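You operate a simulated robot arm through the tools that you are given. There is no shell and no other tool.

You are at the controls of a simulated two-armed robot. One attempt, no reset.

## Task
Change over to starter mash and flush two doses into the blue tub.
Fine: open that bin's slide, leave the other slides, set the feed lever to it; swing the spout back over the cradle after.

The check looks at the end state, three seconds after you hand in, the way a careful person would. Anything else that was tipped, shoved, dropped, spilled or broken makes it a failure.

## Robot
Two 7-joint arms with fingered hands on one trunk that stands fixed in place. Base frame: the origin is at the foot of the trunk, x ahead of it, y to its left, z up; the work surface is at about z = 0.8. Units: m, rad, N and s.
The left shoulder is at [0.014, 0.185, 1.375], the right one opposite. With the tool pointing down near the work surface each hand reaches from about 0.1 to 0.72 m from the base axis, measured 20 degrees to its own side. Payload 4 kg a hand.
The TCP of each hand is the grasp point between the finger pads, 0.026 m short of the fingertips. In the tool frame z runs along the fingers and y along their closing line. The gripper opens to 0.132 m; its body begins 0.073 m behind the TCP. The gripper is a hand of 3 fingers: y runs from the thumb to the fingers, the wrist lies at [0, 0, -0.224] in the tool frame.
Orientation is that of the tool frame in the base frame, as a unit quaternion [x, y, z, w]. With the fingers straight down and closing along the base's y, the tool's x points along the base's -x, its y along +y and its z along -z.

## Interface
- The arms move only by the tool apply_moves. It takes "left_increments", "right_increments" or both (then of equal length, played together; a hand with none holds still); each is text: rows parted by semicolons, each of 6 numbers parted by spaces: the turn, a rotation vector about the tool's x, y, z in rad, then the shift along the tool's x, y, z in m. In form: ax ay az x y z; .... A call has 1 to 20 rows; each row shifts and turns the commanded pose from where the row before left it, along the tool's axes as they then stand. Rows are played at 5 a second. More than 0.05 m and 0.15 rad between two rows, and nothing of the call is played. Where a pose cannot be reached the arm comes as near as it can. A force on the tool above 80 N (or 10 N above the force at the start of the call, whichever is more), or a blocked arm, ends the call early, and 0.2 s more pass. In this call time passes only in rows, and 0.2 s behind the last. The reply holds the time, the measured pose of the TCP, the force on the tool along the base axes, the opening and the grip force, in the units named above and with some noise, with the torque about the TCP (base axes, N m) and any sound that the robot's microphone picked up, and new pictures: "show" is both (left out), scene, wrist or none (wrist: the cameras of the hands that moved).
- Cameras (640 x 400 px; columns grow to the right, rows downward): "scene" is now at [0.0772, -0.045, 1.6288]; the picture's right is [-0.47, -0.88, 0.01], its down [-0.32, 0.17, -0.93] and it looks along [0.82, -0.44, -0.36] (base axes); focal length 252 px, centre (320, 200). "left" rides on the left gripper at [-0.062, 0.003, -0.092] in its tool frame; the picture's right is [-0.05, -1.00, 0.00], its down [0.83, -0.04, -0.56] and it looks along [0.55, -0.03, 0.83] (tool axes); focal length 230 px, centre (320, 200). "right" rides on the right gripper at [0.062, 0.003, -0.092] in its tool frame; the picture's right is [-0.05, 1.00, 0.00], its down [-0.83, -0.04, -0.56] and it looks along [-0.55, -0.03, 0.83] (tool axes); focal length 230 px, centre (320, 200). There is no depth. A picture from a camera that has moved, and an enlarged one, comes with that camera's place and axes in the base frame and with its lens.
- slide_trunk(by): moves the trunk up (or, below 0, down) by that many m; the arms and the scene camera ride with it, the base frame stays. It gives what a move gives, with no picture.
- curl_fingers(finger1, finger2, thumb_bend, hand): sets how far each is bent, from 0 (flat) to 1 (curled in); at 0.3 the hand is open as for a grip, at 0.7 the pads meet at the TCP. One left out holds its place. A second passes; each finger stops where it meets its share of the squeeze, and holds until it gets a number again. It is the only way to open and close the hand. It gives what a move gives, with no picture; readings hold the bend of each and the force on the fingers (four entries, about 0 where the hand has none), thumb and palm.
- head_to(pan, tilt): turns the head with the scene camera to pan (to the left, within 1.501 rad either way) and tilt (down, from -0.506 to 1.204), counted from straight ahead of the robot (the tilt from the chest, where the trunk bows). It gives what a move gives, and a new picture of the scene camera.
- close_up(camera, box): a new picture of the part [left, top, right, bottom] of that camera's present view, enlarged. The clock stands still meanwhile.
- sign_off(): hands the job in; it is judged then, once.

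Places have to be worked out from the pictures, the camera data and where the tool is seen. Open the grippers and draw the arms clear of the work before you hand the job in, unless the task says otherwise.

The tools are called after "Emit:" by a JSON object that holds its "method" and its "body". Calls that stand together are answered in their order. apply_moves: Moves the arms, as the interface text tells. Its arguments: {"type":"object","properties":{"left_increments":{"type":"string"},"right_increments":{"type":"string"},"show":{"type":"string","enum":["both","scene","wrist","none"]}},"required":[]} The other tools are called the same way: slide_trunk (by) moves the trunk up or down; curl_fingers (finger1, finger2, thumb_bend, hand) moves the fingers one by one; head_to (pan, tilt) turns the head that bears the scene camera; close_up (camera, box) takes an enlarged picture of a part of a camera's view; sign_off () hands the job in.

At the start:

```text
t: 0.0
left_eef_pos: [0.3373, -0.0195, 1.4982]
left_tcp_rot: [0.0, 1.0, 0.0, 0.0]
left_force: [1.0, -0.5, 1.0]
left_ft_torque: [-0.01, -0.01, 0.04]
left_finger_gap: 0.1318
left_grasp_force: 0.1
left_shape: jaw
left_bend: [0.3, 0.3, 0.3]
left_finger forces: [0.0, 0.0, 0.0, 0.1, 0.1, 0.1]
right_eef_pos: [0.3851, -0.5879, 1.4692]
right_tcp_rot: [0.0, 1.0, -0.001, 0.0]
right_force: [0.5, 0.8, -0.4]
right_ft_torque: [-0.01, 0.0, -0.02]
right_finger_gap: 0.1322
right_grasp_force: 0.0
right_shape: jaw
right_bend: [0.3, 0.3, 0.3]
right_finger forces: [0.0, 0.0, 0.0, 0.0, 0.1, 0.1]
trunk travel left (down, up): [-0.4, 0.062]
head pan, tilt (commanded): [-0.494, 0.36]
```

scene: 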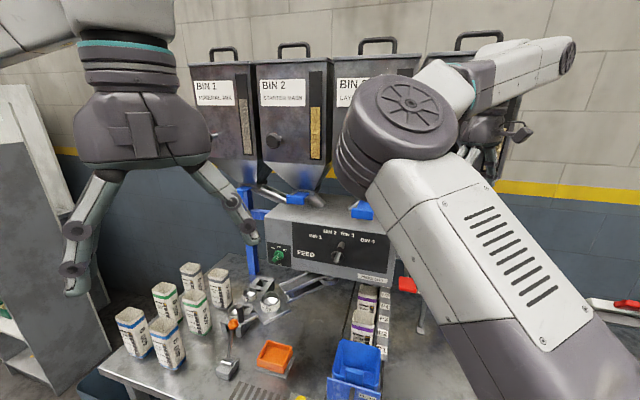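
right: 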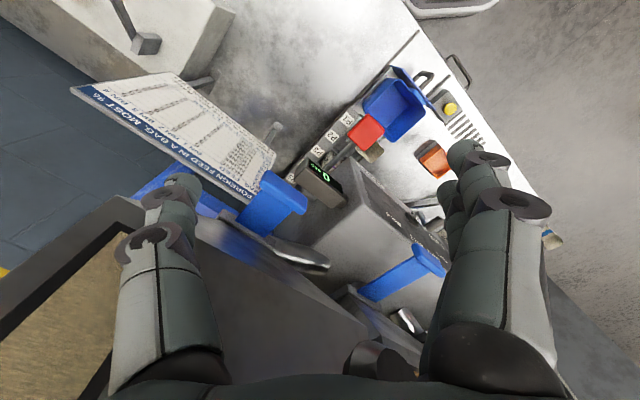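
left: 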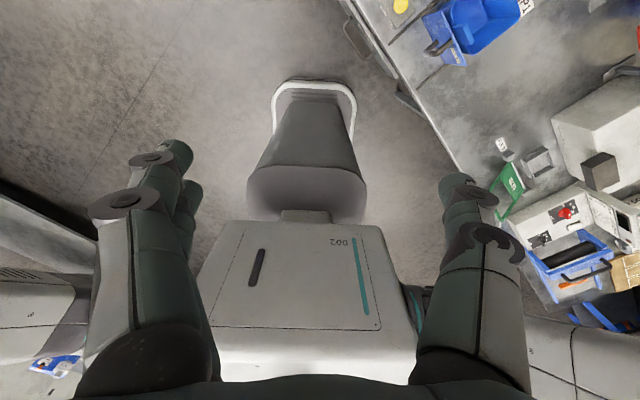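

The scene shows a feed station with four bins, a FEED selector, tubs and a spout, partly hidden by the arms. I'll take close-ups before moving anything.

Emit:
{"method": "close_up", "body": {"camera": "scene", "box": [180, 30, 440, 200]}}

Emit:
{"method": "close_up", "body": {"camera": "scene", "box": [220, 180, 440, 400]}}

Emit:
{"method": "close_up", "body": {"camera": "right", "box": [60, 0, 580, 340]}}

Emit:
{"method": "close_up", "body": {"camera": "left", "box": [340, 0, 640, 340]}}

```text
2.35 times, centred on (310, 115) of scene
camera zoom: at [0.0772, -0.045, 1.6288], right [-0.47, -0.88, 0.01], down [-0.32, 0.17, -0.93], along [0.82, -0.44, -0.36], focal length 593 px, centre (344, 400)
```

zoom: 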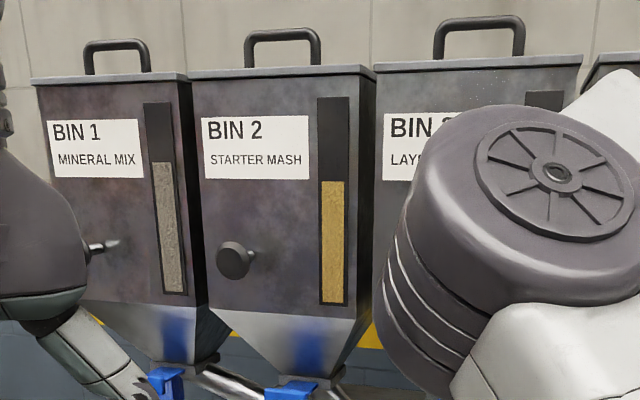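

```text
1.82 times, centred on (330, 290) of scene
camera zoom: at [0.0772, -0.045, 1.6288], right [-0.47, -0.88, 0.01], down [-0.32, 0.17, -0.93], along [0.82, -0.44, -0.36], focal length 458 px, centre (302, 36)
```

zoom: 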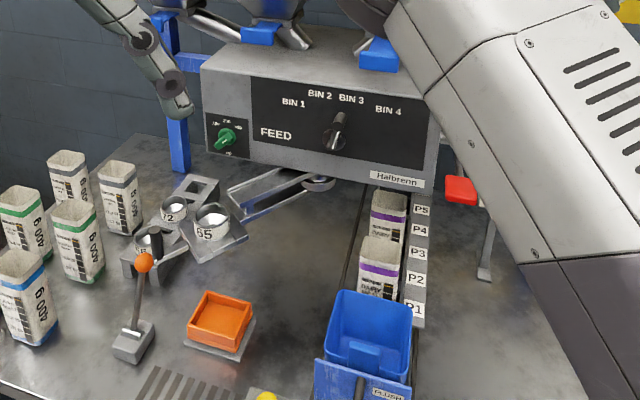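

```text
1.18 times, centred on (320, 170) of right
camera zoom: at [0.3229, -0.5843, 1.5606], right [0.05, 1.0, 0.0], down [0.83, -0.04, 0.56], along [0.55, -0.03, -0.83], focal length 271 px, centre (320, 235)
```

zoom: 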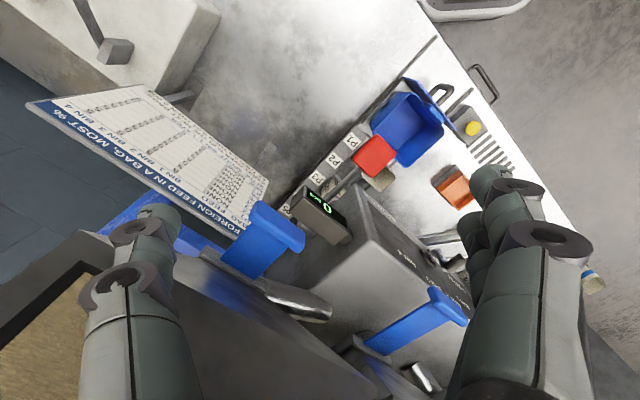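

```text
1.18 times, centred on (490, 170) of left
camera zoom: at [0.3992, -0.0178, 1.5908], right [0.05, -1.0, 0.0], down [-0.83, -0.04, 0.56], along [-0.55, -0.03, -0.83], focal length 271 px, centre (120, 235)
```

zoom: 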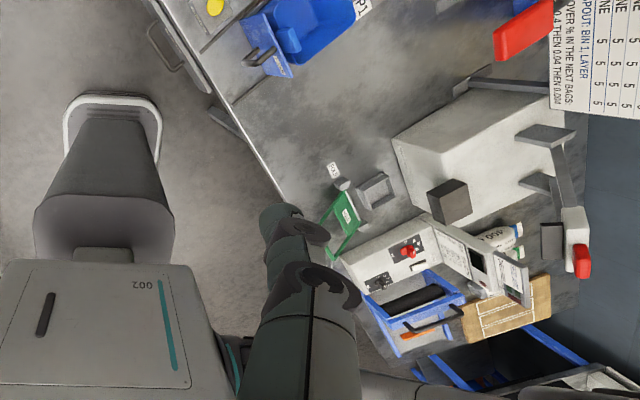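

Bin 2 is STARTER MASH. I'll read the chart, labels and controls more closely before moving.

Emit:
{"method": "close_up", "body": {"camera": "right", "box": [60, 60, 300, 210]}}

Emit:
{"method": "close_up", "body": {"camera": "right", "box": [280, 40, 520, 190]}}

Emit:
{"method": "close_up", "body": {"camera": "scene", "box": [250, 190, 410, 290]}}

Emit:
{"method": "close_up", "body": {"camera": "left", "box": [540, 0, 640, 130]}}

Emit:
{"method": "close_up", "body": {"camera": "scene", "box": [200, 260, 300, 400]}}

```text
2.67 times, centred on (180, 135) of right
camera zoom: at [0.3229, -0.5843, 1.5606], right [0.05, 1.0, 0.0], down [0.83, -0.04, 0.56], along [0.55, -0.03, -0.83], focal length 614 px, centre (693, 373)
```

zoom: 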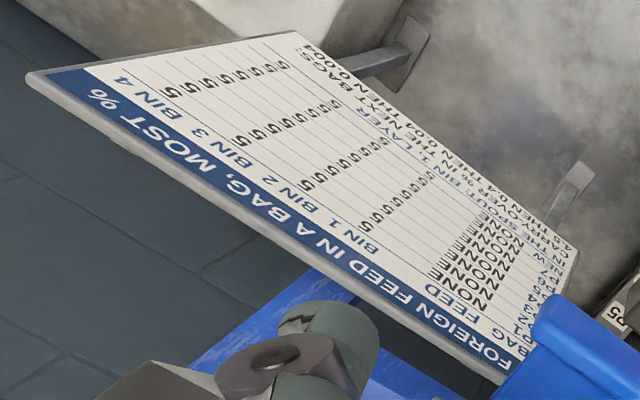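

```text
2.67 times, centred on (400, 115) of right
camera zoom: at [0.3229, -0.5843, 1.5606], right [0.05, 1.0, 0.0], down [0.83, -0.04, 0.56], along [0.55, -0.03, -0.83], focal length 614 px, centre (107, 427)
```

zoom: 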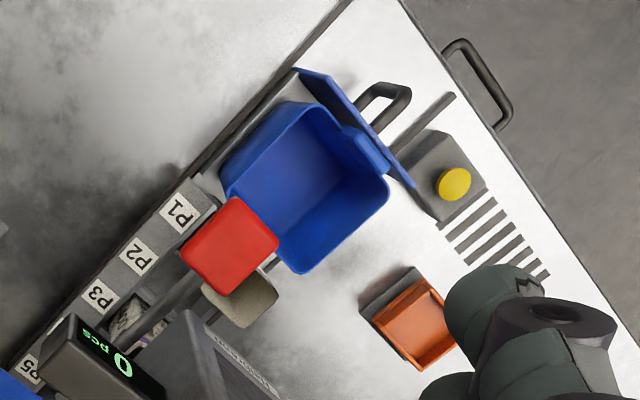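

```text
4.00 times, centred on (330, 240) of scene
camera zoom: at [0.0772, -0.045, 1.6288], right [-0.47, -0.88, 0.01], down [-0.32, 0.17, -0.93], along [0.82, -0.44, -0.36], focal length 1007 px, centre (280, 40)
```

zoom: 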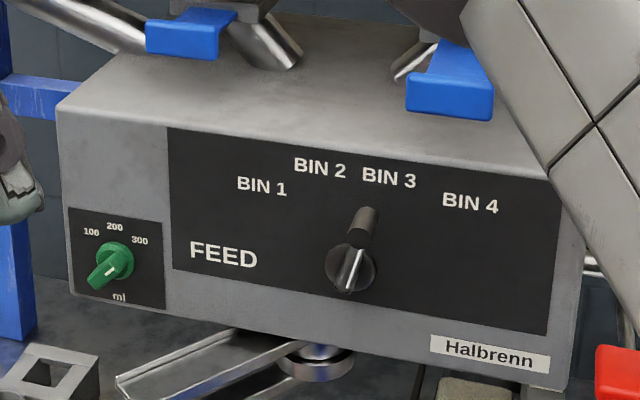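

```text
3.08 times, centred on (590, 65) of left
camera zoom: at [0.3992, -0.0178, 1.5908], right [0.05, -1.0, 0.0], down [-0.83, -0.04, 0.56], along [-0.55, -0.03, -0.83], focal length 708 px, centre (-511, 615)
```

zoom: 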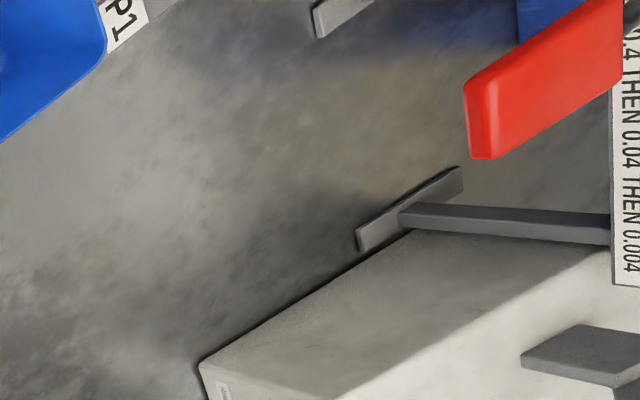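

```text
2.86 times, centred on (250, 330) of scene
camera zoom: at [0.0772, -0.045, 1.6288], right [-0.47, -0.88, 0.01], down [-0.32, 0.17, -0.93], along [0.82, -0.44, -0.36], focal length 720 px, centre (520, -171)
```

zoom: 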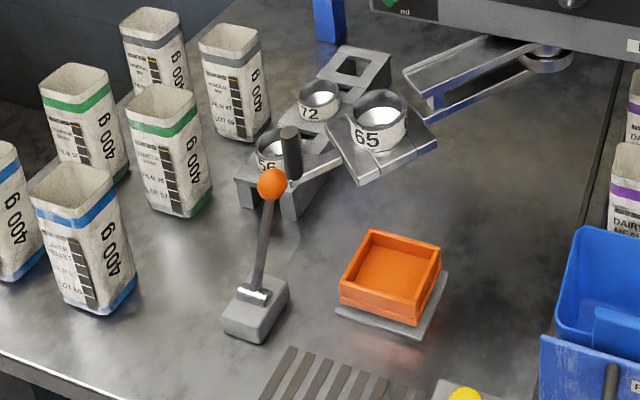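

The FEED knob now points between the bins, and there is a green dose dial plus several unknown controls. I'll tilt the head down and pan around to see the whole table.

Emit:
{"method": "head_to", "body": {"pan": -0.5, "tilt": 0.75}}

Emit:
{"method": "head_to", "body": {"pan": -1.0, "tilt": 0.5}}

Emit:
{"method": "head_to", "body": {"pan": 0.2, "tilt": 0.6}}

```text
t: 0.9
left_eef_pos: [0.3382, -0.0199, 1.4982]
left_tcp_rot: [0.001, 1.0, 0.001, 0.0]
left_force: [-0.5, 0.4, -0.1]
left_ft_torque: [0.01, 0.02, 0.01]
left_finger_gap: 0.1317
left_grasp_force: 0.0
left_shape: jaw
left_bend: [0.3, 0.3, 0.3]
left_finger forces: [0.1, 0.0, 0.1, 0.1, 0.0, 0.0]
right_eef_pos: [0.3844, -0.5866, 1.4694]
right_tcp_rot: [0.0, 1.0, -0.001, -0.001]
right_force: [0.2, 1.4, 0.3]
right_ft_torque: [0.01, 0.0, 0.01]
right_finger_gap: 0.1316
right_grasp_force: 0.0
right_shape: jaw
right_bend: [0.3, 0.3, 0.3]
right_finger forces: [0.1, 0.0, 0.0, 0.0, 0.0, 0.0]
trunk travel left (down, up): [-0.4, 0.062]
head pan, tilt (commanded): [-0.499, 0.75]
camera scene: at [0.0677, -0.0405, 1.5942], right [-0.48, -0.88, 0.01], down [-0.61, 0.33, -0.73], along [0.63, -0.35, -0.69], focal length 252 px, centre (320, 200)
```

scene: 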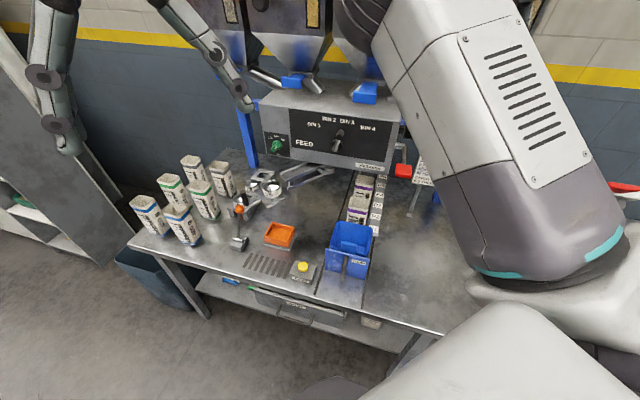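

```text
t: 1.8
left_eef_pos: [0.3384, -0.0206, 1.499]
left_tcp_rot: [0.0, 1.0, 0.0, 0.0]
left_force: [-0.5, 0.3, -0.1]
left_ft_torque: [0.0, -0.02, 0.03]
left_finger_gap: 0.1319
left_grasp_force: 0.1
left_shape: jaw
left_bend: [0.3, 0.3, 0.3]
left_finger forces: [0.0, 0.0, 0.0, 0.0, 0.0, 0.1]
right_eef_pos: [0.3835, -0.5873, 1.4686]
right_tcp_rot: [-0.001, 1.0, -0.001, 0.0]
right_force: [0.5, 0.0, -1.2]
right_ft_torque: [0.01, 0.03, -0.02]
right_finger_gap: 0.1319
right_grasp_force: 0.2
right_shape: jaw
right_bend: [0.3, 0.3, 0.3]
right_finger forces: [0.0, 0.0, 0.0, 0.0, 0.0, 0.0]
trunk travel left (down, up): [-0.4, 0.062]
head pan, tilt (commanded): [-1.0, 0.499]
camera scene: at [0.0444, -0.0773, 1.6163], right [-0.84, -0.54, 0.01], down [-0.27, 0.4, -0.87], along [0.47, -0.74, -0.48], focal length 252 px, centre (320, 200)
```

scene: 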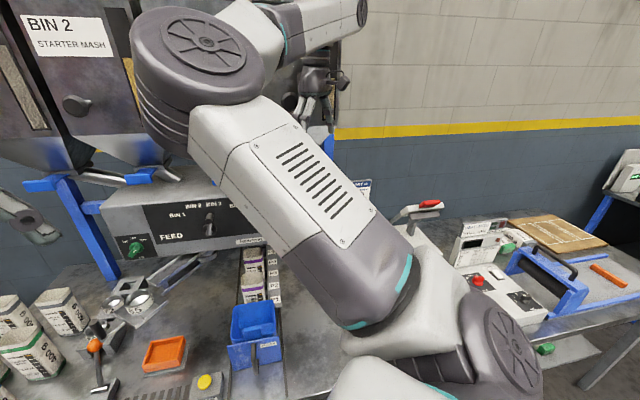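

```text
t: 3.2
left_eef_pos: [0.3385, -0.021, 1.4983]
left_tcp_rot: [0.0, 1.0, 0.0, 0.001]
left_force: [0.1, -0.4, 0.4]
left_ft_torque: [0.01, 0.0, 0.0]
left_finger_gap: 0.132
left_grasp_force: 0.1
left_shape: jaw
left_bend: [0.3, 0.3, 0.3]
left_finger forces: [0.1, 0.0, 0.0, 0.0, 0.1, 0.0]
right_eef_pos: [0.3838, -0.588, 1.4683]
right_tcp_rot: [-0.001, 1.0, -0.002, 0.0]
right_force: [0.1, 0.6, 0.4]
right_ft_torque: [-0.02, -0.01, 0.0]
right_finger_gap: 0.1319
right_grasp_force: 0.0
right_shape: jaw
right_bend: [0.3, 0.3, 0.3]
right_finger forces: [0.1, 0.0, 0.1, 0.0, 0.0, 0.0]
trunk travel left (down, up): [-0.4, 0.062]
head pan, tilt (commanded): [0.201, 0.6]
camera scene: at [0.0817, 0.0167, 1.6069], right [0.2, -0.98, 0.0], down [-0.56, -0.11, -0.82], along [0.8, 0.16, -0.57], focal length 252 px, centre (320, 200)
```

scene: 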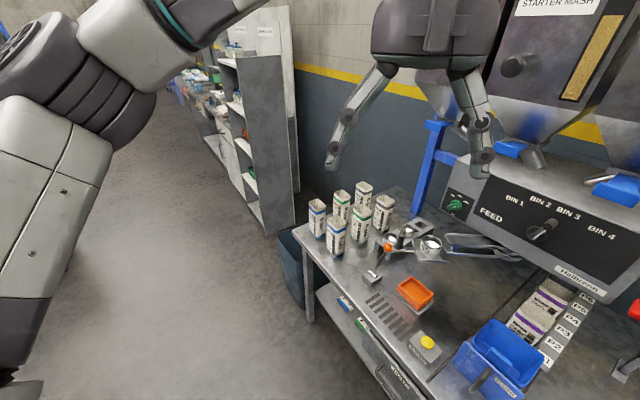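

The right upper arm hides much of the machine, and the table is turned about 45° to my right. I'll draw both hands back and outward, away from the station, for a clear view.

Emit:
{"method": "apply_moves", "body": {"left_increments": "0 0 0 0.0113 0.0375 0.025;0 0 0 0.0113 0.0375 0.025;0 0 0 0.0113 0.0375 0.025;0 0 0 0.0113 0.0375 0.025;0 0 0 0.0113 0.0375 0.025;0 0 0 0.0113 0.0375 0.025;0 0 0 0.0113 0.0375 0.025;0 0 0 0.0113 0.0375 0.025", "right_increments": "0 0 0 0.0294 0.005 0.0275;0 0 0 0.0294 0.005 0.0275;0 0 0 0.0294 0.005 0.0275;0 0 0 0.0294 0.005 0.0275;0 0 0 0.0294 0.005 0.0275;0 0 0 0.0294 0.005 0.0275;0 0 0 0.0294 0.005 0.0275;0 0 0 0.0294 0.005 0.0275", "show": "none"}}

Emit:
{"method": "head_to", "body": {"pan": -0.7, "tilt": 0.45}}

```text
t: 5.0
left_eef_pos: [0.2452, 0.2801, 1.2991]
left_tcp_rot: [0.001, 1.0, -0.001, 0.002]
left_force: [-0.7, 0.3, -0.2]
left_ft_torque: [-0.03, -0.04, 0.02]
left_finger_gap: 0.1321
left_grasp_force: 0.2
left_shape: jaw
left_bend: [0.3, 0.3, 0.3]
left_finger forces: [0.1, 0.1, 0.0, 0.0, 0.0, 0.1]
right_eef_pos: [0.146, -0.5462, 1.2519]
right_tcp_rot: [0.009, 1.0, 0.005, 0.0]
right_force: [-0.2, -0.3, -0.7]
right_ft_torque: [-0.01, -0.04, -0.01]
right_finger_gap: 0.1321
right_grasp_force: 0.1
right_shape: jaw
right_bend: [0.3, 0.3, 0.3]
right_finger forces: [0.0, 0.0, 0.0, 0.0, 0.0, 0.1]
trunk travel left (down, up): [-0.4, 0.062]
head pan, tilt (commanded): [0.201, 0.6]
```

```text
t: 6.2
left_eef_pos: [0.2475, 0.2776, 1.2985]
left_tcp_rot: [0.0, 1.0, -0.001, 0.001]
left_force: [-0.3, 0.2, 0.0]
left_ft_torque: [0.0, 0.03, 0.01]
left_finger_gap: 0.1318
left_grasp_force: 0.1
left_shape: jaw
left_bend: [0.3, 0.3, 0.3]
left_finger forces: [0.0, 0.0, 0.0, 0.0, 0.0, 0.0]
right_eef_pos: [0.1481, -0.5462, 1.2516]
right_tcp_rot: [0.009, 1.0, 0.006, -0.003]
right_force: [0.5, -0.3, -0.8]
right_ft_torque: [0.02, 0.04, 0.0]
right_finger_gap: 0.1319
right_grasp_force: 0.1
right_shape: jaw
right_bend: [0.3, 0.3, 0.3]
right_finger forces: [0.0, 0.0, 0.0, 0.1, 0.1, 0.0]
trunk travel left (down, up): [-0.4, 0.062]
head pan, tilt (commanded): [-0.7, 0.45]
camera scene: at [0.065, -0.0594, 1.6206], right [-0.64, -0.77, 0.01], down [-0.34, 0.28, -0.9], along [0.68, -0.58, -0.44], focal length 252 px, centre (320, 200)
```

scene: 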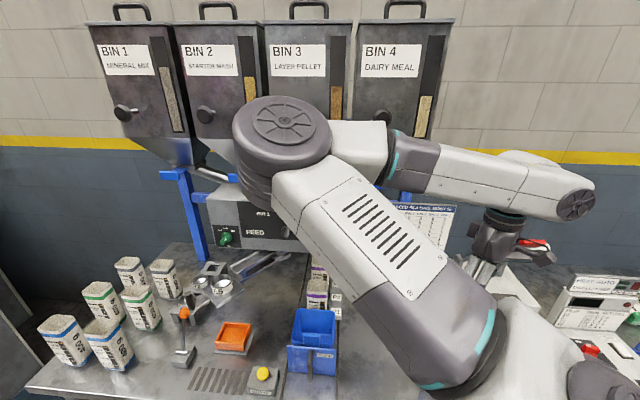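

The right upper arm still blocks the centre of the view. I'll move the right hand further out to the right and back, kept well above the second table, so the elbow swings outward.

Emit:
{"method": "apply_moves", "body": {"right_increments": "0 0 0 0.025 -0.0335 0.0125;0 0 0 0.025 -0.0335 0.0125;0 0 0 0.025 -0.0335 0.0125;0 0 0 0.025 -0.0335 0.0125", "show": "both"}}

```text
t: 7.2
left_eef_pos: [0.2469, 0.276, 1.2993]
left_tcp_rot: [0.001, 1.0, 0.001, 0.0]
left_force: [-0.9, 0.3, 0.1]
left_ft_torque: [0.02, -0.03, 0.02]
left_finger_gap: 0.1323
left_grasp_force: 0.0
left_shape: jaw
left_bend: [0.3, 0.3, 0.3]
left_finger forces: [0.0, 0.0, 0.0, 0.1, 0.0, 0.1]
right_eef_pos: [0.0497, -0.6826, 1.1977]
right_tcp_rot: [-0.001, 1.0, 0.0, 0.002]
right_force: [0.7, -0.1, -1.0]
right_ft_torque: [0.02, 0.0, 0.01]
right_finger_gap: 0.1318
right_grasp_force: 0.0
right_shape: jaw
right_bend: [0.3, 0.3, 0.3]
right_finger forces: [0.1, 0.0, 0.1, 0.1, 0.0, 0.1]
trunk travel left (down, up): [-0.4, 0.062]
head pan, tilt (commanded): [-0.7, 0.45]
camera scene: at [0.0641, -0.0629, 1.6206], right [-0.64, -0.77, 0.01], down [-0.34, 0.28, -0.9], along [0.68, -0.58, -0.44], focal length 252 px, centre (320, 200)
camera right: at [-0.0124, -0.6799, 1.29], right [0.05, 1.0, 0.0], down [0.83, -0.04, 0.56], along [0.56, -0.03, -0.83], focal length 230 px, centre (320, 200)
```

scene: 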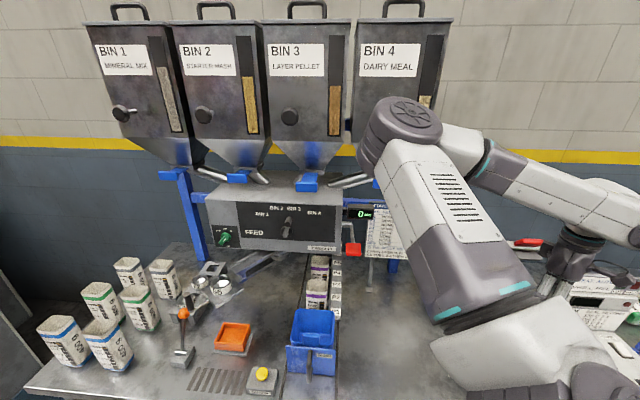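
right: 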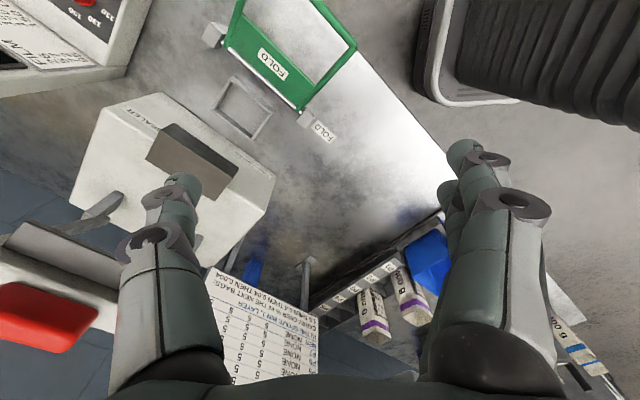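

The view of the station is clear now. I'll zoom in on the slides, the feed face, the spout and cradle area, and the table controls.

Emit:
{"method": "close_up", "body": {"camera": "scene", "box": [140, 100, 380, 250]}}

Emit:
{"method": "close_up", "body": {"camera": "scene", "box": [190, 185, 350, 285]}}

Emit:
{"method": "close_up", "body": {"camera": "scene", "box": [160, 240, 352, 400]}}

Emit:
{"method": "close_up", "body": {"camera": "scene", "box": [330, 180, 430, 300]}}

Emit:
{"method": "close_up", "body": {"camera": "right", "box": [190, 220, 480, 400]}}

```text
2.67 times, centred on (260, 175) of scene
camera zoom: at [0.0641, -0.0629, 1.6206], right [-0.64, -0.77, 0.01], down [-0.34, 0.28, -0.9], along [0.68, -0.58, -0.44], focal length 672 px, centre (480, 267)
```

zoom: 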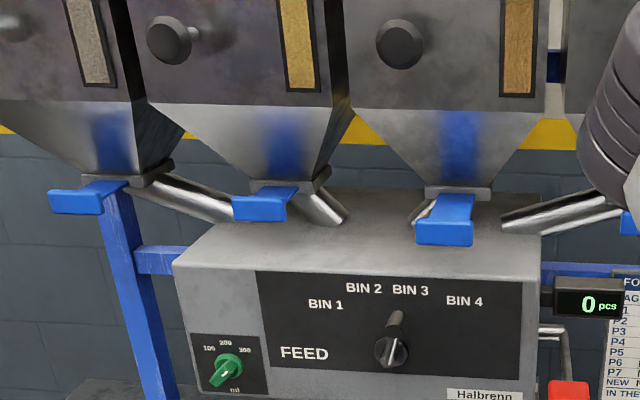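

```text
4.00 times, centred on (270, 235) of scene
camera zoom: at [0.0641, -0.0629, 1.6206], right [-0.64, -0.77, 0.01], down [-0.34, 0.28, -0.9], along [0.68, -0.58, -0.44], focal length 1007 px, centre (520, 60)
```

zoom: 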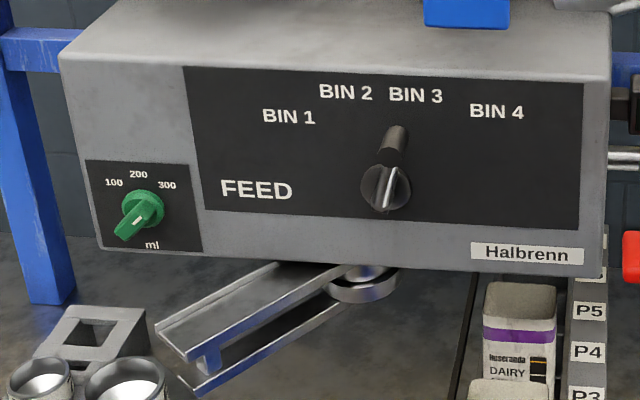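

```text
2.50 times, centred on (256, 320) of scene
camera zoom: at [0.0641, -0.0629, 1.6206], right [-0.64, -0.77, 0.01], down [-0.34, 0.28, -0.9], along [0.68, -0.58, -0.44], focal length 630 px, centre (480, -100)
```

zoom: 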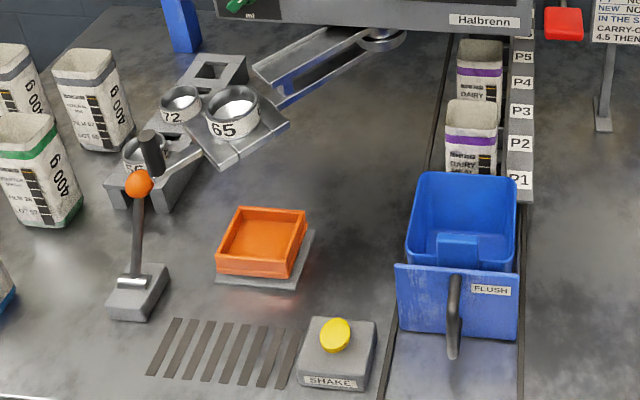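

```text
3.33 times, centred on (380, 240) of scene
camera zoom: at [0.0641, -0.0629, 1.6206], right [-0.64, -0.77, 0.01], down [-0.34, 0.28, -0.9], along [0.68, -0.58, -0.44], focal length 840 px, centre (120, 67)
```

zoom: 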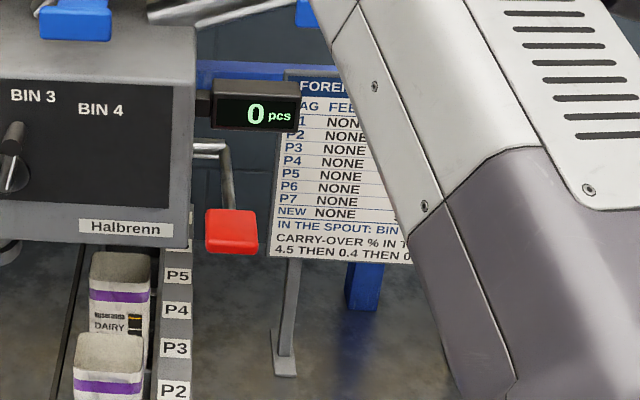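

```text
2.21 times, centred on (335, 310) of right
camera zoom: at [-0.0124, -0.6799, 1.29], right [0.05, 1.0, 0.0], down [0.83, -0.04, 0.56], along [0.56, -0.03, -0.83], focal length 508 px, centre (287, -43)
```

zoom: 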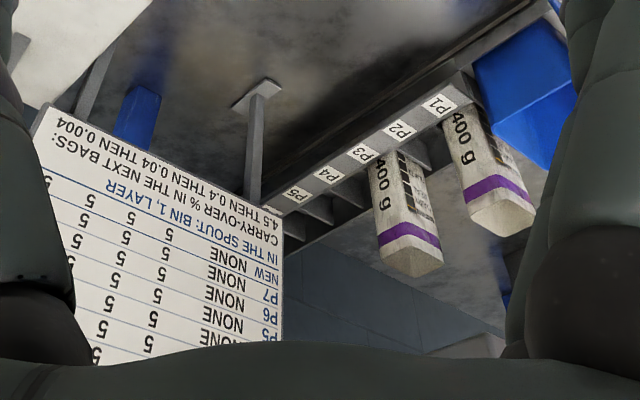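

The machine frame is rotated 45° from base: depth direction a=(0.71,-0.71), right b=(-0.71,-0.71). Bin 3's slide looks pulled out and bins 1, 2 and 4 closed. The feed lever is at BIN 3. I'll bring the left hand forward over open space and pitch it level so its camera can inspect the spout and cradle.

Emit:
{"method": "apply_moves", "body": {"left_increments": "0 0 0 -0.025 -0.0408 0;0 0 0 -0.025 -0.0408 0;0 0 0 -0.025 -0.0408 0;0 0 0 -0.025 -0.0408 0;0 0 0 -0.025 -0.0408 0;0 0 0 -0.025 -0.0408 0;0 0 0 -0.025 -0.0408 0;0 0 0 -0.025 -0.0408 0;0 -0.1428 0 0 0 0;0 -0.1428 0 0 0 0;0 -0.1428 0 0 0 0;0 -0.1428 0 0 0 0;0 -0.1428 0 0 0 0;0 -0.1428 0 0 0 0;0 -0.1428 0 0 0 0;0 -0.1428 0 0 0 0;0 -0.1428 0 0 0 0;0 -0.1428 0 0 0 0;0 -0.1428 0 0 0 0", "show": "both"}}

```text
t: 11.2
left_eef_pos: [0.4476, -0.0467, 1.2985]
left_tcp_rot: [0.0, 0.706, 0.0, 0.708]
left_force: [0.0, -0.8, 0.8]
left_ft_torque: [-0.02, 0.0, -0.02]
left_finger_gap: 0.1321
left_grasp_force: 0.2
left_shape: jaw
left_bend: [0.3, 0.3, 0.3]
left_finger forces: [0.0, 0.0, 0.0, 0.1, 0.0, 0.1]
right_eef_pos: [0.05, -0.6808, 1.1987]
right_tcp_rot: [-0.001, 1.0, 0.0, 0.0]
right_force: [0.3, -0.1, -0.6]
right_ft_torque: [0.02, 0.01, 0.0]
right_finger_gap: 0.1321
right_grasp_force: 0.0
right_shape: jaw
right_bend: [0.3, 0.3, 0.3]
right_finger forces: [0.1, 0.0, 0.1, 0.0, 0.1, 0.0]
trunk travel left (down, up): [-0.4, 0.062]
head pan, tilt (commanded): [-0.7, 0.45]
camera scene: at [0.0653, -0.061, 1.6206], right [-0.64, -0.76, 0.01], down [-0.34, 0.28, -0.9], along [0.68, -0.58, -0.44], focal length 252 px, centre (320, 200)
camera left: at [0.3545, -0.0451, 1.3597], right [0.0, -1.0, 0.05], down [-0.55, -0.04, -0.83], along [0.83, -0.03, -0.55], focal length 230 px, centre (320, 200)
```

scene: 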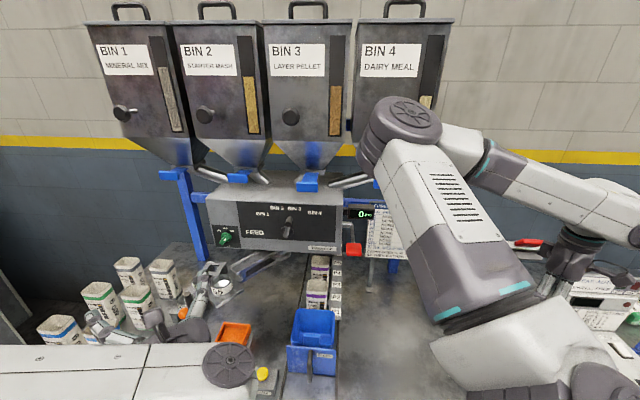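
left: 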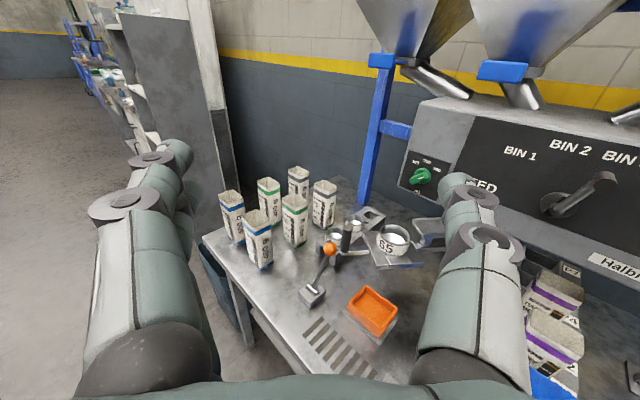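

The left camera now sees the feed lever, cradle and slides. I'll take close-ups.

Emit:
{"method": "close_up", "body": {"camera": "left", "box": [470, 100, 640, 280]}}

Emit:
{"method": "close_up", "body": {"camera": "left", "box": [280, 180, 460, 300]}}

Emit:
{"method": "close_up", "body": {"camera": "left", "box": [350, 0, 640, 120]}}

```text
2.22 times, centred on (555, 190) of left
camera zoom: at [0.3545, -0.0451, 1.3597], right [0.0, -1.0, 0.05], down [-0.55, -0.04, -0.83], along [0.83, -0.03, -0.55], focal length 511 px, centre (-202, 222)
```

zoom: 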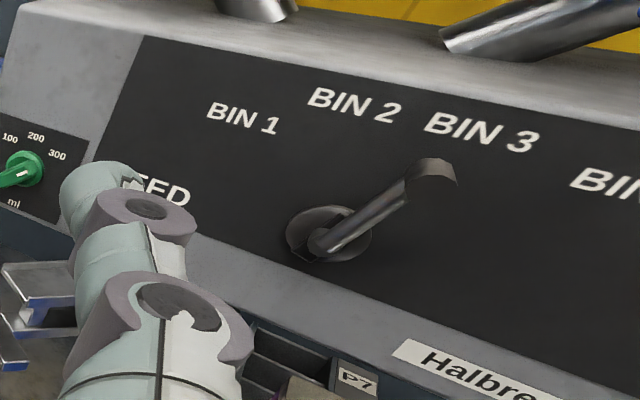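

```text
3.33 times, centred on (370, 240) of left
camera zoom: at [0.3545, -0.0451, 1.3597], right [0.0, -1.0, 0.05], down [-0.55, -0.04, -0.83], along [0.83, -0.03, -0.55], focal length 767 px, centre (153, 67)
```

zoom: 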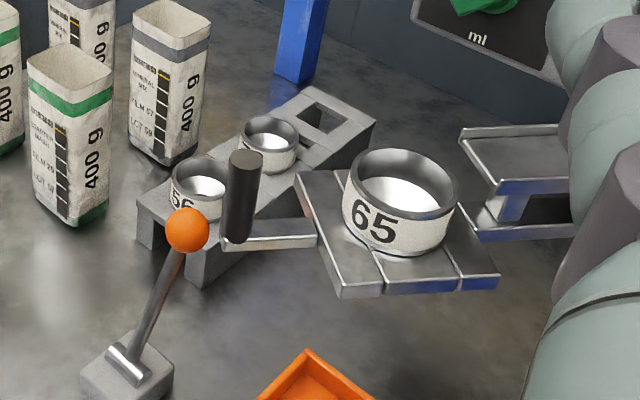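

```text
2.21 times, centred on (495, 60) of left
camera zoom: at [0.3545, -0.0451, 1.3597], right [0.0, -1.0, 0.05], down [-0.55, -0.04, -0.83], along [0.83, -0.03, -0.55], focal length 508 px, centre (-66, 509)
```

zoom: 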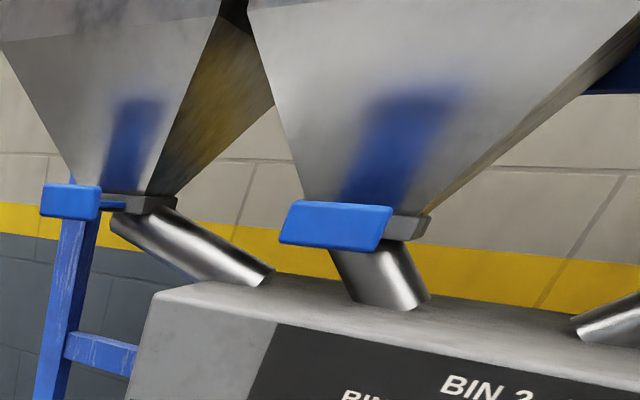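

The plate with the "65" collar and black handle, and the trough behind it, need a better angle. I'll turn the left hand 45° to face the machine squarely and look again.

Emit:
{"method": "apply_moves", "body": {"left_increments": "0.131 0 0 0 0 0;0.131 0 0 0 0 0;0.131 0 0 0 0 0;0.131 0 0 0 0 0;0.131 0 0 0 0 0;0.131 0 0 0 0 0", "show": "both"}}

```text
t: 12.8
left_eef_pos: [0.4566, -0.039, 1.3195]
left_tcp_rot: [0.166, 0.674, -0.217, 0.686]
left_force: [-0.7, 0.5, 0.9]
left_ft_torque: [0.02, 0.02, 0.02]
left_finger_gap: 0.1321
left_grasp_force: 0.0
left_shape: jaw
left_bend: [0.3, 0.3, 0.3]
left_finger forces: [0.0, 0.0, 0.0, 0.0, 0.1, 0.0]
left hand out of reach, approached as far as the arm can: row 5, 6
right_eef_pos: [0.0501, -0.6793, 1.1995]
right_tcp_rot: [0.0, 1.0, -0.001, 0.0]
right_force: [0.7, -1.0, 0.1]
right_ft_torque: [-0.01, 0.0, 0.02]
right_finger_gap: 0.132
right_grasp_force: 0.0
right_shape: jaw
right_bend: [0.3, 0.3, 0.3]
right_finger forces: [0.0, 0.1, 0.0, 0.0, 0.0, 0.1]
trunk travel left (down, up): [-0.4, 0.062]
head pan, tilt (commanded): [-0.7, 0.45]
stopped in row 6 (left hand): the arm was blocked; the commanded pose is now the measured one
camera scene: at [0.065, -0.0607, 1.6206], right [-0.64, -0.76, 0.01], down [-0.34, 0.28, -0.9], along [0.68, -0.58, -0.44], focal length 252 px, centre (320, 200)
camera left: at [0.3795, 0.0169, 1.3777], right [-0.52, -0.85, 0.12], down [-0.5, 0.19, -0.85], along [0.69, -0.5, -0.52], focal length 230 px, centre (320, 200)
```

scene: 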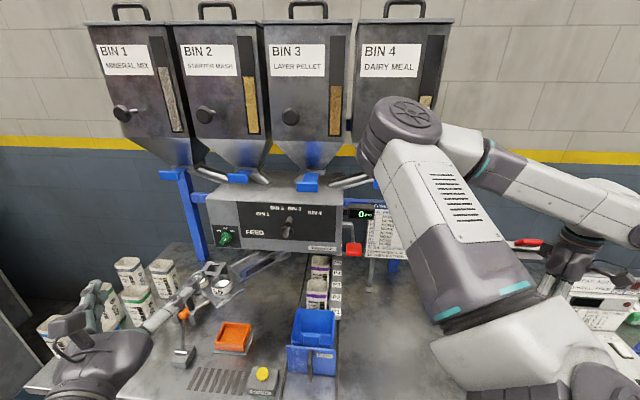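
left: 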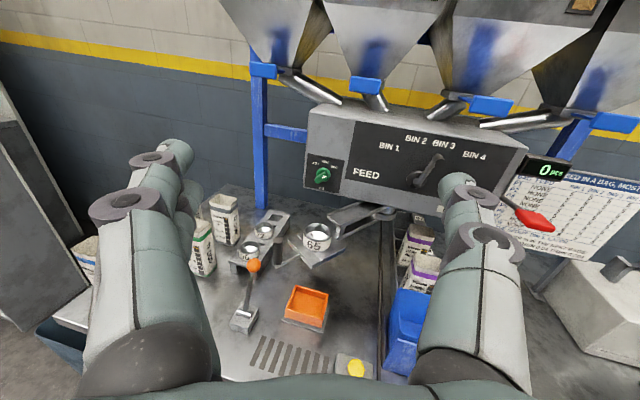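

The left arm hit a joint limit near 37° yaw, but the view is excellent. I'll zoom in on the details.

Emit:
{"method": "close_up", "body": {"camera": "left", "box": [230, 190, 410, 310]}}

Emit:
{"method": "close_up", "body": {"camera": "left", "box": [300, 100, 560, 260]}}

Emit:
{"method": "close_up", "body": {"camera": "left", "box": [240, 40, 640, 150]}}

Emit:
{"method": "close_up", "body": {"camera": "left", "box": [480, 150, 640, 260]}}

```text
3.33 times, centred on (320, 250) of left
camera zoom: at [0.3795, 0.0169, 1.3777], right [-0.52, -0.85, 0.12], down [-0.5, 0.19, -0.85], along [0.69, -0.5, -0.52], focal length 767 px, centre (320, 33)
```

zoom: 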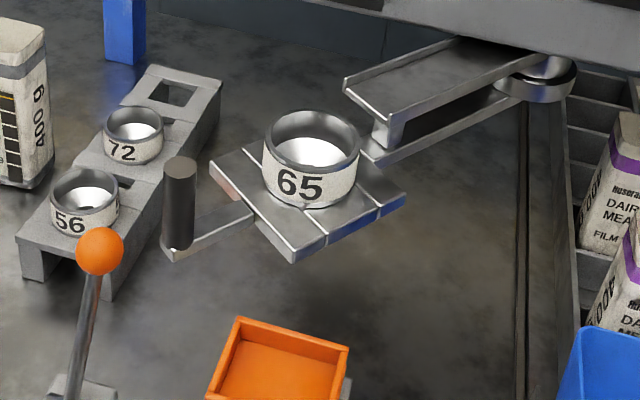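

```text
2.46 times, centred on (430, 180) of left
camera zoom: at [0.3795, 0.0169, 1.3777], right [-0.52, -0.85, 0.12], down [-0.5, 0.19, -0.85], along [0.69, -0.5, -0.52], focal length 566 px, centre (49, 249)
```

zoom: 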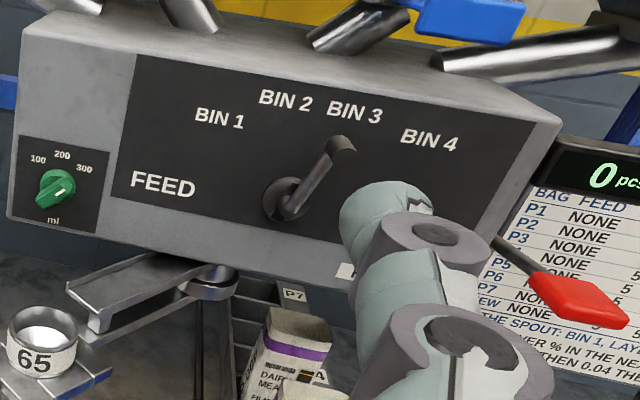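

```text
1.60 times, centred on (440, 95) of left
camera zoom: at [0.3795, 0.0169, 1.3777], right [-0.52, -0.85, 0.12], down [-0.5, 0.19, -0.85], along [0.69, -0.5, -0.52], focal length 368 px, centre (128, 368)
```

zoom: 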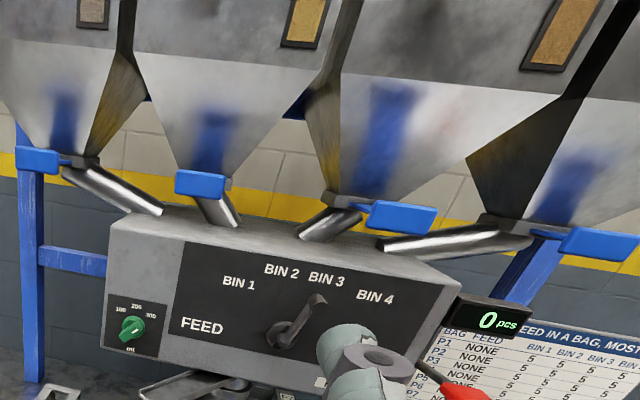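

```text
3.64 times, centred on (560, 205) of left
camera zoom: at [0.3795, 0.0169, 1.3777], right [-0.52, -0.85, 0.12], down [-0.5, 0.19, -0.85], along [0.69, -0.5, -0.52], focal length 837 px, centre (-553, 182)
```

zoom: 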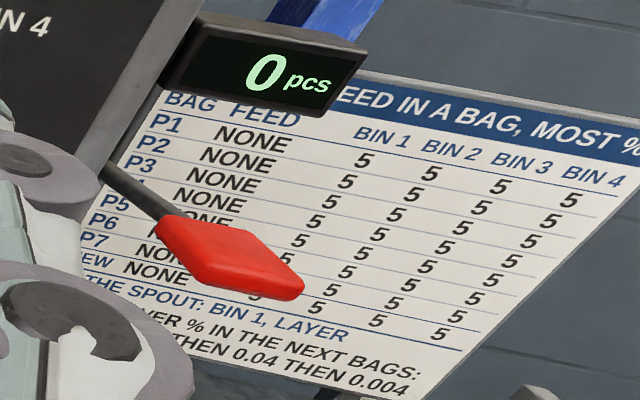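

I can now piece the station together:
- **Spout:** the arm with collar "65" and the black grip, pivoting at about (0.675,-0.40,1.075).
- **Cradle:** the orange tray under the collar.
- **Dose lever:** the red paddle at about (0.445,-0.507,1.18).
- **Feed lever tip:** about (0.60,-0.40,1.255).
- **Bin 2 tab:** about (0.763,-0.332,1.348), closed. Bin 3's tab is about 5 cm further out.

I'll start with the bin 2 slide and approach it with the left hand.

Emit:
{"method": "apply_moves", "body": {"left_increments": "0 0 0 -0.0019 -0.012 0.0451;0 0 0 -0.0019 -0.012 0.0451;0 0 0 -0.0019 -0.012 0.0451;0 0 0 -0.0019 -0.012 0.0451;0 0 0 -0.0019 -0.012 0.0451;0 0 0 -0.0019 -0.012 0.0451", "show": "both"}}

```text
t: 14.2
left_eef_pos: [0.6488, -0.2442, 1.3403]
left_tcp_rot: [0.17, 0.676, -0.214, 0.685]
left_force: [0.3, 0.0, 0.7]
left_ft_torque: [0.01, -0.02, 0.01]
left_finger_gap: 0.1319
left_grasp_force: 0.0
left_shape: jaw
left_bend: [0.3, 0.3, 0.3]
left_finger forces: [0.0, 0.0, 0.1, 0.0, 0.1, 0.0]
right_eef_pos: [0.0515, -0.6813, 1.1997]
right_tcp_rot: [0.001, 1.0, 0.0, 0.0]
right_force: [0.0, -0.9, -0.6]
right_ft_torque: [0.02, 0.02, 0.03]
right_finger_gap: 0.1318
right_grasp_force: 0.1
right_shape: jaw
right_bend: [0.3, 0.3, 0.3]
right_finger forces: [0.1, 0.0, 0.0, 0.0, 0.0, 0.0]
trunk travel left (down, up): [-0.4, 0.062]
head pan, tilt (commanded): [-0.7, 0.45]
camera scene: at [0.0665, -0.0618, 1.6205], right [-0.64, -0.76, 0.01], down [-0.34, 0.28, -0.9], along [0.68, -0.58, -0.44], focal length 252 px, centre (320, 200)
camera left: at [0.5721, -0.1905, 1.3999], right [-0.52, -0.85, 0.11], down [-0.5, 0.2, -0.84], along [0.69, -0.49, -0.53], focal length 230 px, centre (320, 200)
```

scene: 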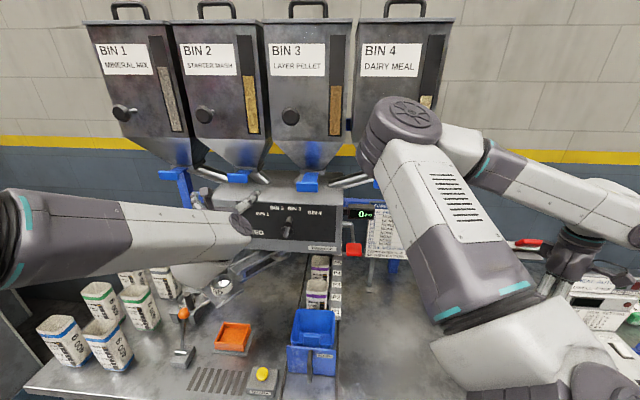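
left: 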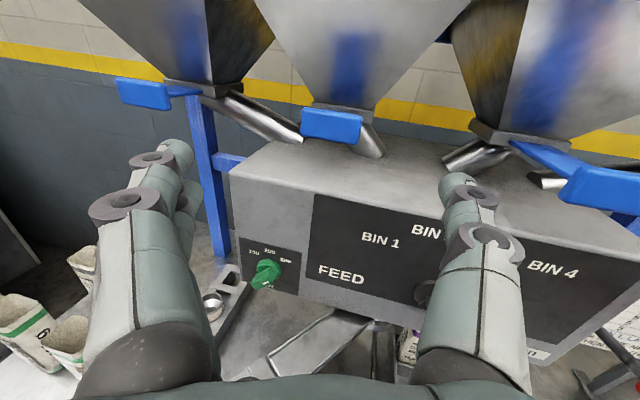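

The bin 2 tab is centered ahead of the hand. I'll take a close-up to check its shape and the clearance around it.

Emit:
{"method": "close_up", "body": {"camera": "left", "box": [250, 60, 430, 180]}}

Emit:
{"method": "close_up", "body": {"camera": "left", "box": [430, 90, 640, 230]}}

```text
3.33 times, centred on (340, 120) of left
camera zoom: at [0.5721, -0.1905, 1.3999], right [-0.52, -0.85, 0.11], down [-0.5, 0.2, -0.84], along [0.69, -0.49, -0.53], focal length 767 px, centre (253, 467)
```

zoom: 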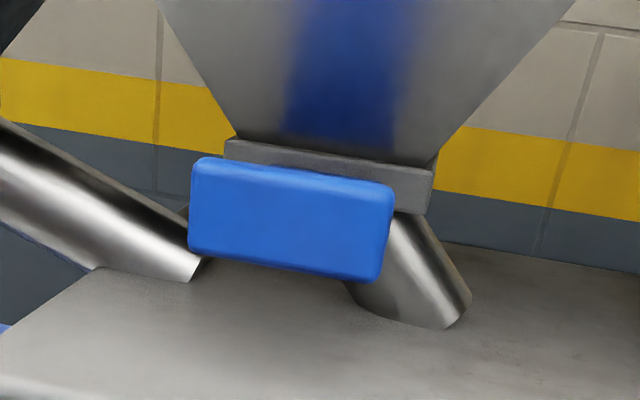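

```text
2.86 times, centred on (535, 160) of left
camera zoom: at [0.5721, -0.1905, 1.3999], right [-0.52, -0.85, 0.11], down [-0.5, 0.2, -0.84], along [0.69, -0.49, -0.53], focal length 657 px, centre (-294, 314)
```

zoom: 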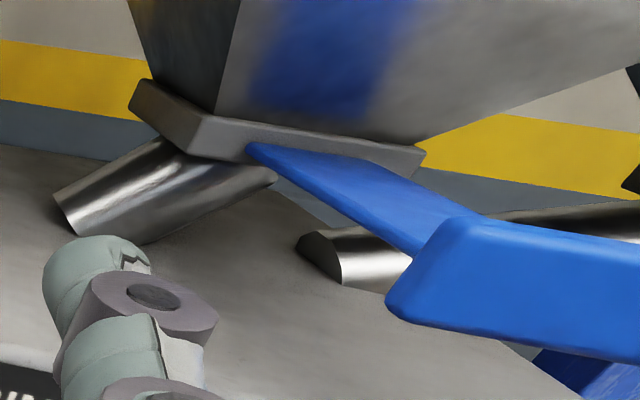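

Bin 3's slide shows how the tab works: a lip on a thin plate pulled about 5 cm toward me. I'll try yawing the left hand a bit more so it lines up with the pull direction.

Emit:
{"method": "apply_moves", "body": {"left_increments": "0.08 0 0 0 0 0;0.08 0 0 0 0 0;0.06 0 0 0 0 0", "show": "wrist"}}

```text
t: 15.2
left_eef_pos: [0.6705, -0.2095, 1.3546]
left_tcp_rot: [0.145, 0.679, -0.225, 0.683]
left_force: [0.5, 0.2, -0.3]
left_ft_torque: [-0.01, 0.01, 0.03]
left_finger_gap: 0.1321
left_grasp_force: 0.0
left_shape: jaw
left_bend: [0.3, 0.3, 0.3]
left_finger forces: [0.0, 0.1, 0.1, 0.0, 0.0, 0.0]
left hand out of reach, approached as far as the arm can: row 1, 2, 3
right_eef_pos: [0.0497, -0.679, 1.1988]
right_tcp_rot: [0.0, 1.0, -0.001, 0.0]
right_force: [0.0, 0.1, 0.4]
right_ft_torque: [0.0, -0.01, 0.0]
right_finger_gap: 0.132
right_grasp_force: 0.0
right_shape: jaw
right_bend: [0.3, 0.3, 0.3]
right_finger forces: [0.0, 0.0, 0.0, 0.0, 0.1, 0.0]
trunk travel left (down, up): [-0.4, 0.062]
head pan, tilt (commanded): [-0.7, 0.45]
stopped in row 3 (left hand): the arm was blocked; the commanded pose is now the measured one
camera left: at [0.5938, -0.1528, 1.4129], right [-0.5, -0.85, 0.16], down [-0.52, 0.15, -0.84], along [0.69, -0.51, -0.52], focal length 230 px, centre (320, 200)
```

left: 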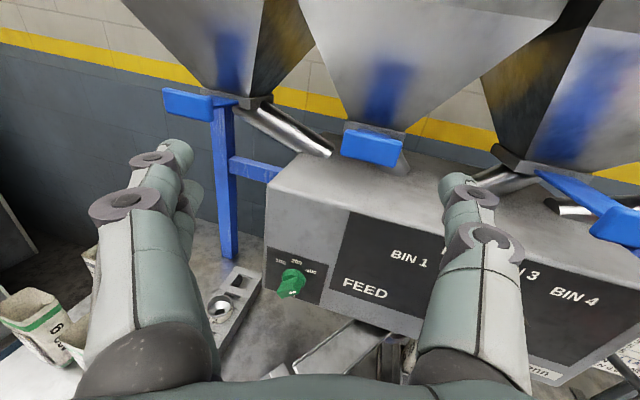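

Yaw stops near -30°, about 14° off the pull line, which is acceptable. The tab center is at about (0.763,-0.332,1.342), so I'll level the roll, line up and approach to about 4 cm short.

Emit:
{"method": "apply_moves", "body": {"left_increments": "0 0 0.1 0 0 0;0 0 0 0.013 -0.0294 0.02;0 0 0 0.013 -0.0294 0.02;0 0 0 0 0 0.0275;0 0 0 0 0 0.0275", "show": "both"}}

```text
t: 16.4
left_eef_pos: [0.7115, -0.3006, 1.342]
left_tcp_rot: [0.183, 0.674, -0.19, 0.69]
left_force: [-0.2, -0.3, -1.3]
left_ft_torque: [-0.02, -0.03, 0.01]
left_finger_gap: 0.1323
left_grasp_force: 0.0
left_shape: jaw
left_bend: [0.3, 0.3, 0.3]
left_finger forces: [0.0, 0.0, 0.1, 0.0, 0.1, 0.1]
left hand out of reach, approached as far as the arm can: row 5
right_eef_pos: [0.051, -0.6796, 1.1996]
right_tcp_rot: [-0.001, 1.0, 0.0, -0.001]
right_force: [-0.7, -0.3, -0.6]
right_ft_torque: [-0.01, 0.0, 0.03]
right_finger_gap: 0.1317
right_grasp_force: 0.0
right_shape: jaw
right_bend: [0.3, 0.3, 0.3]
right_finger forces: [0.0, 0.0, 0.0, 0.0, 0.0, 0.0]
trunk travel left (down, up): [-0.4, 0.062]
head pan, tilt (commanded): [-0.7, 0.45]
camera scene: at [0.0663, -0.0593, 1.6206], right [-0.64, -0.76, 0.01], down [-0.34, 0.28, -0.9], along [0.68, -0.58, -0.44], focal length 252 px, centre (320, 200)
camera left: at [0.6322, -0.2512, 1.401], right [-0.51, -0.86, 0.06], down [-0.48, 0.23, -0.84], along [0.71, -0.46, -0.53], focal length 230 px, centre (320, 200)
```

scene: 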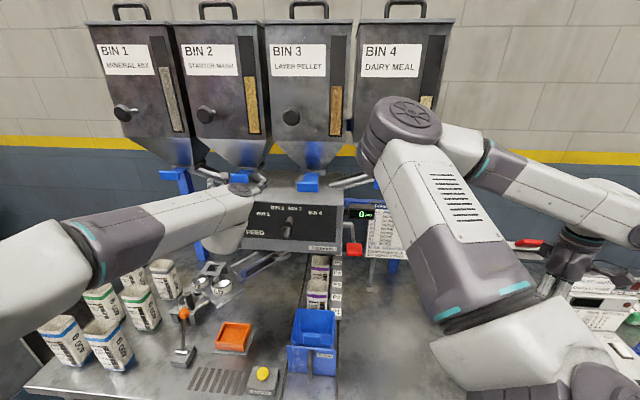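
left: 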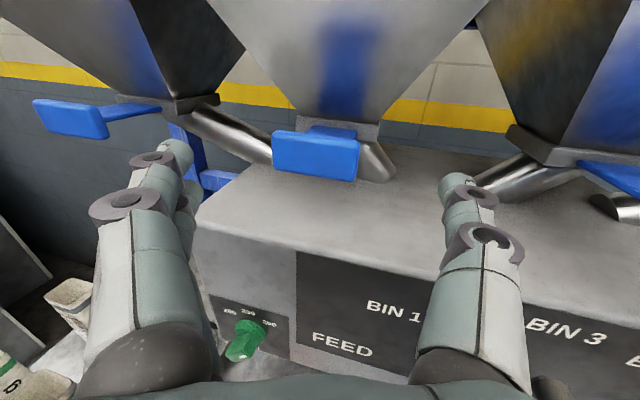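

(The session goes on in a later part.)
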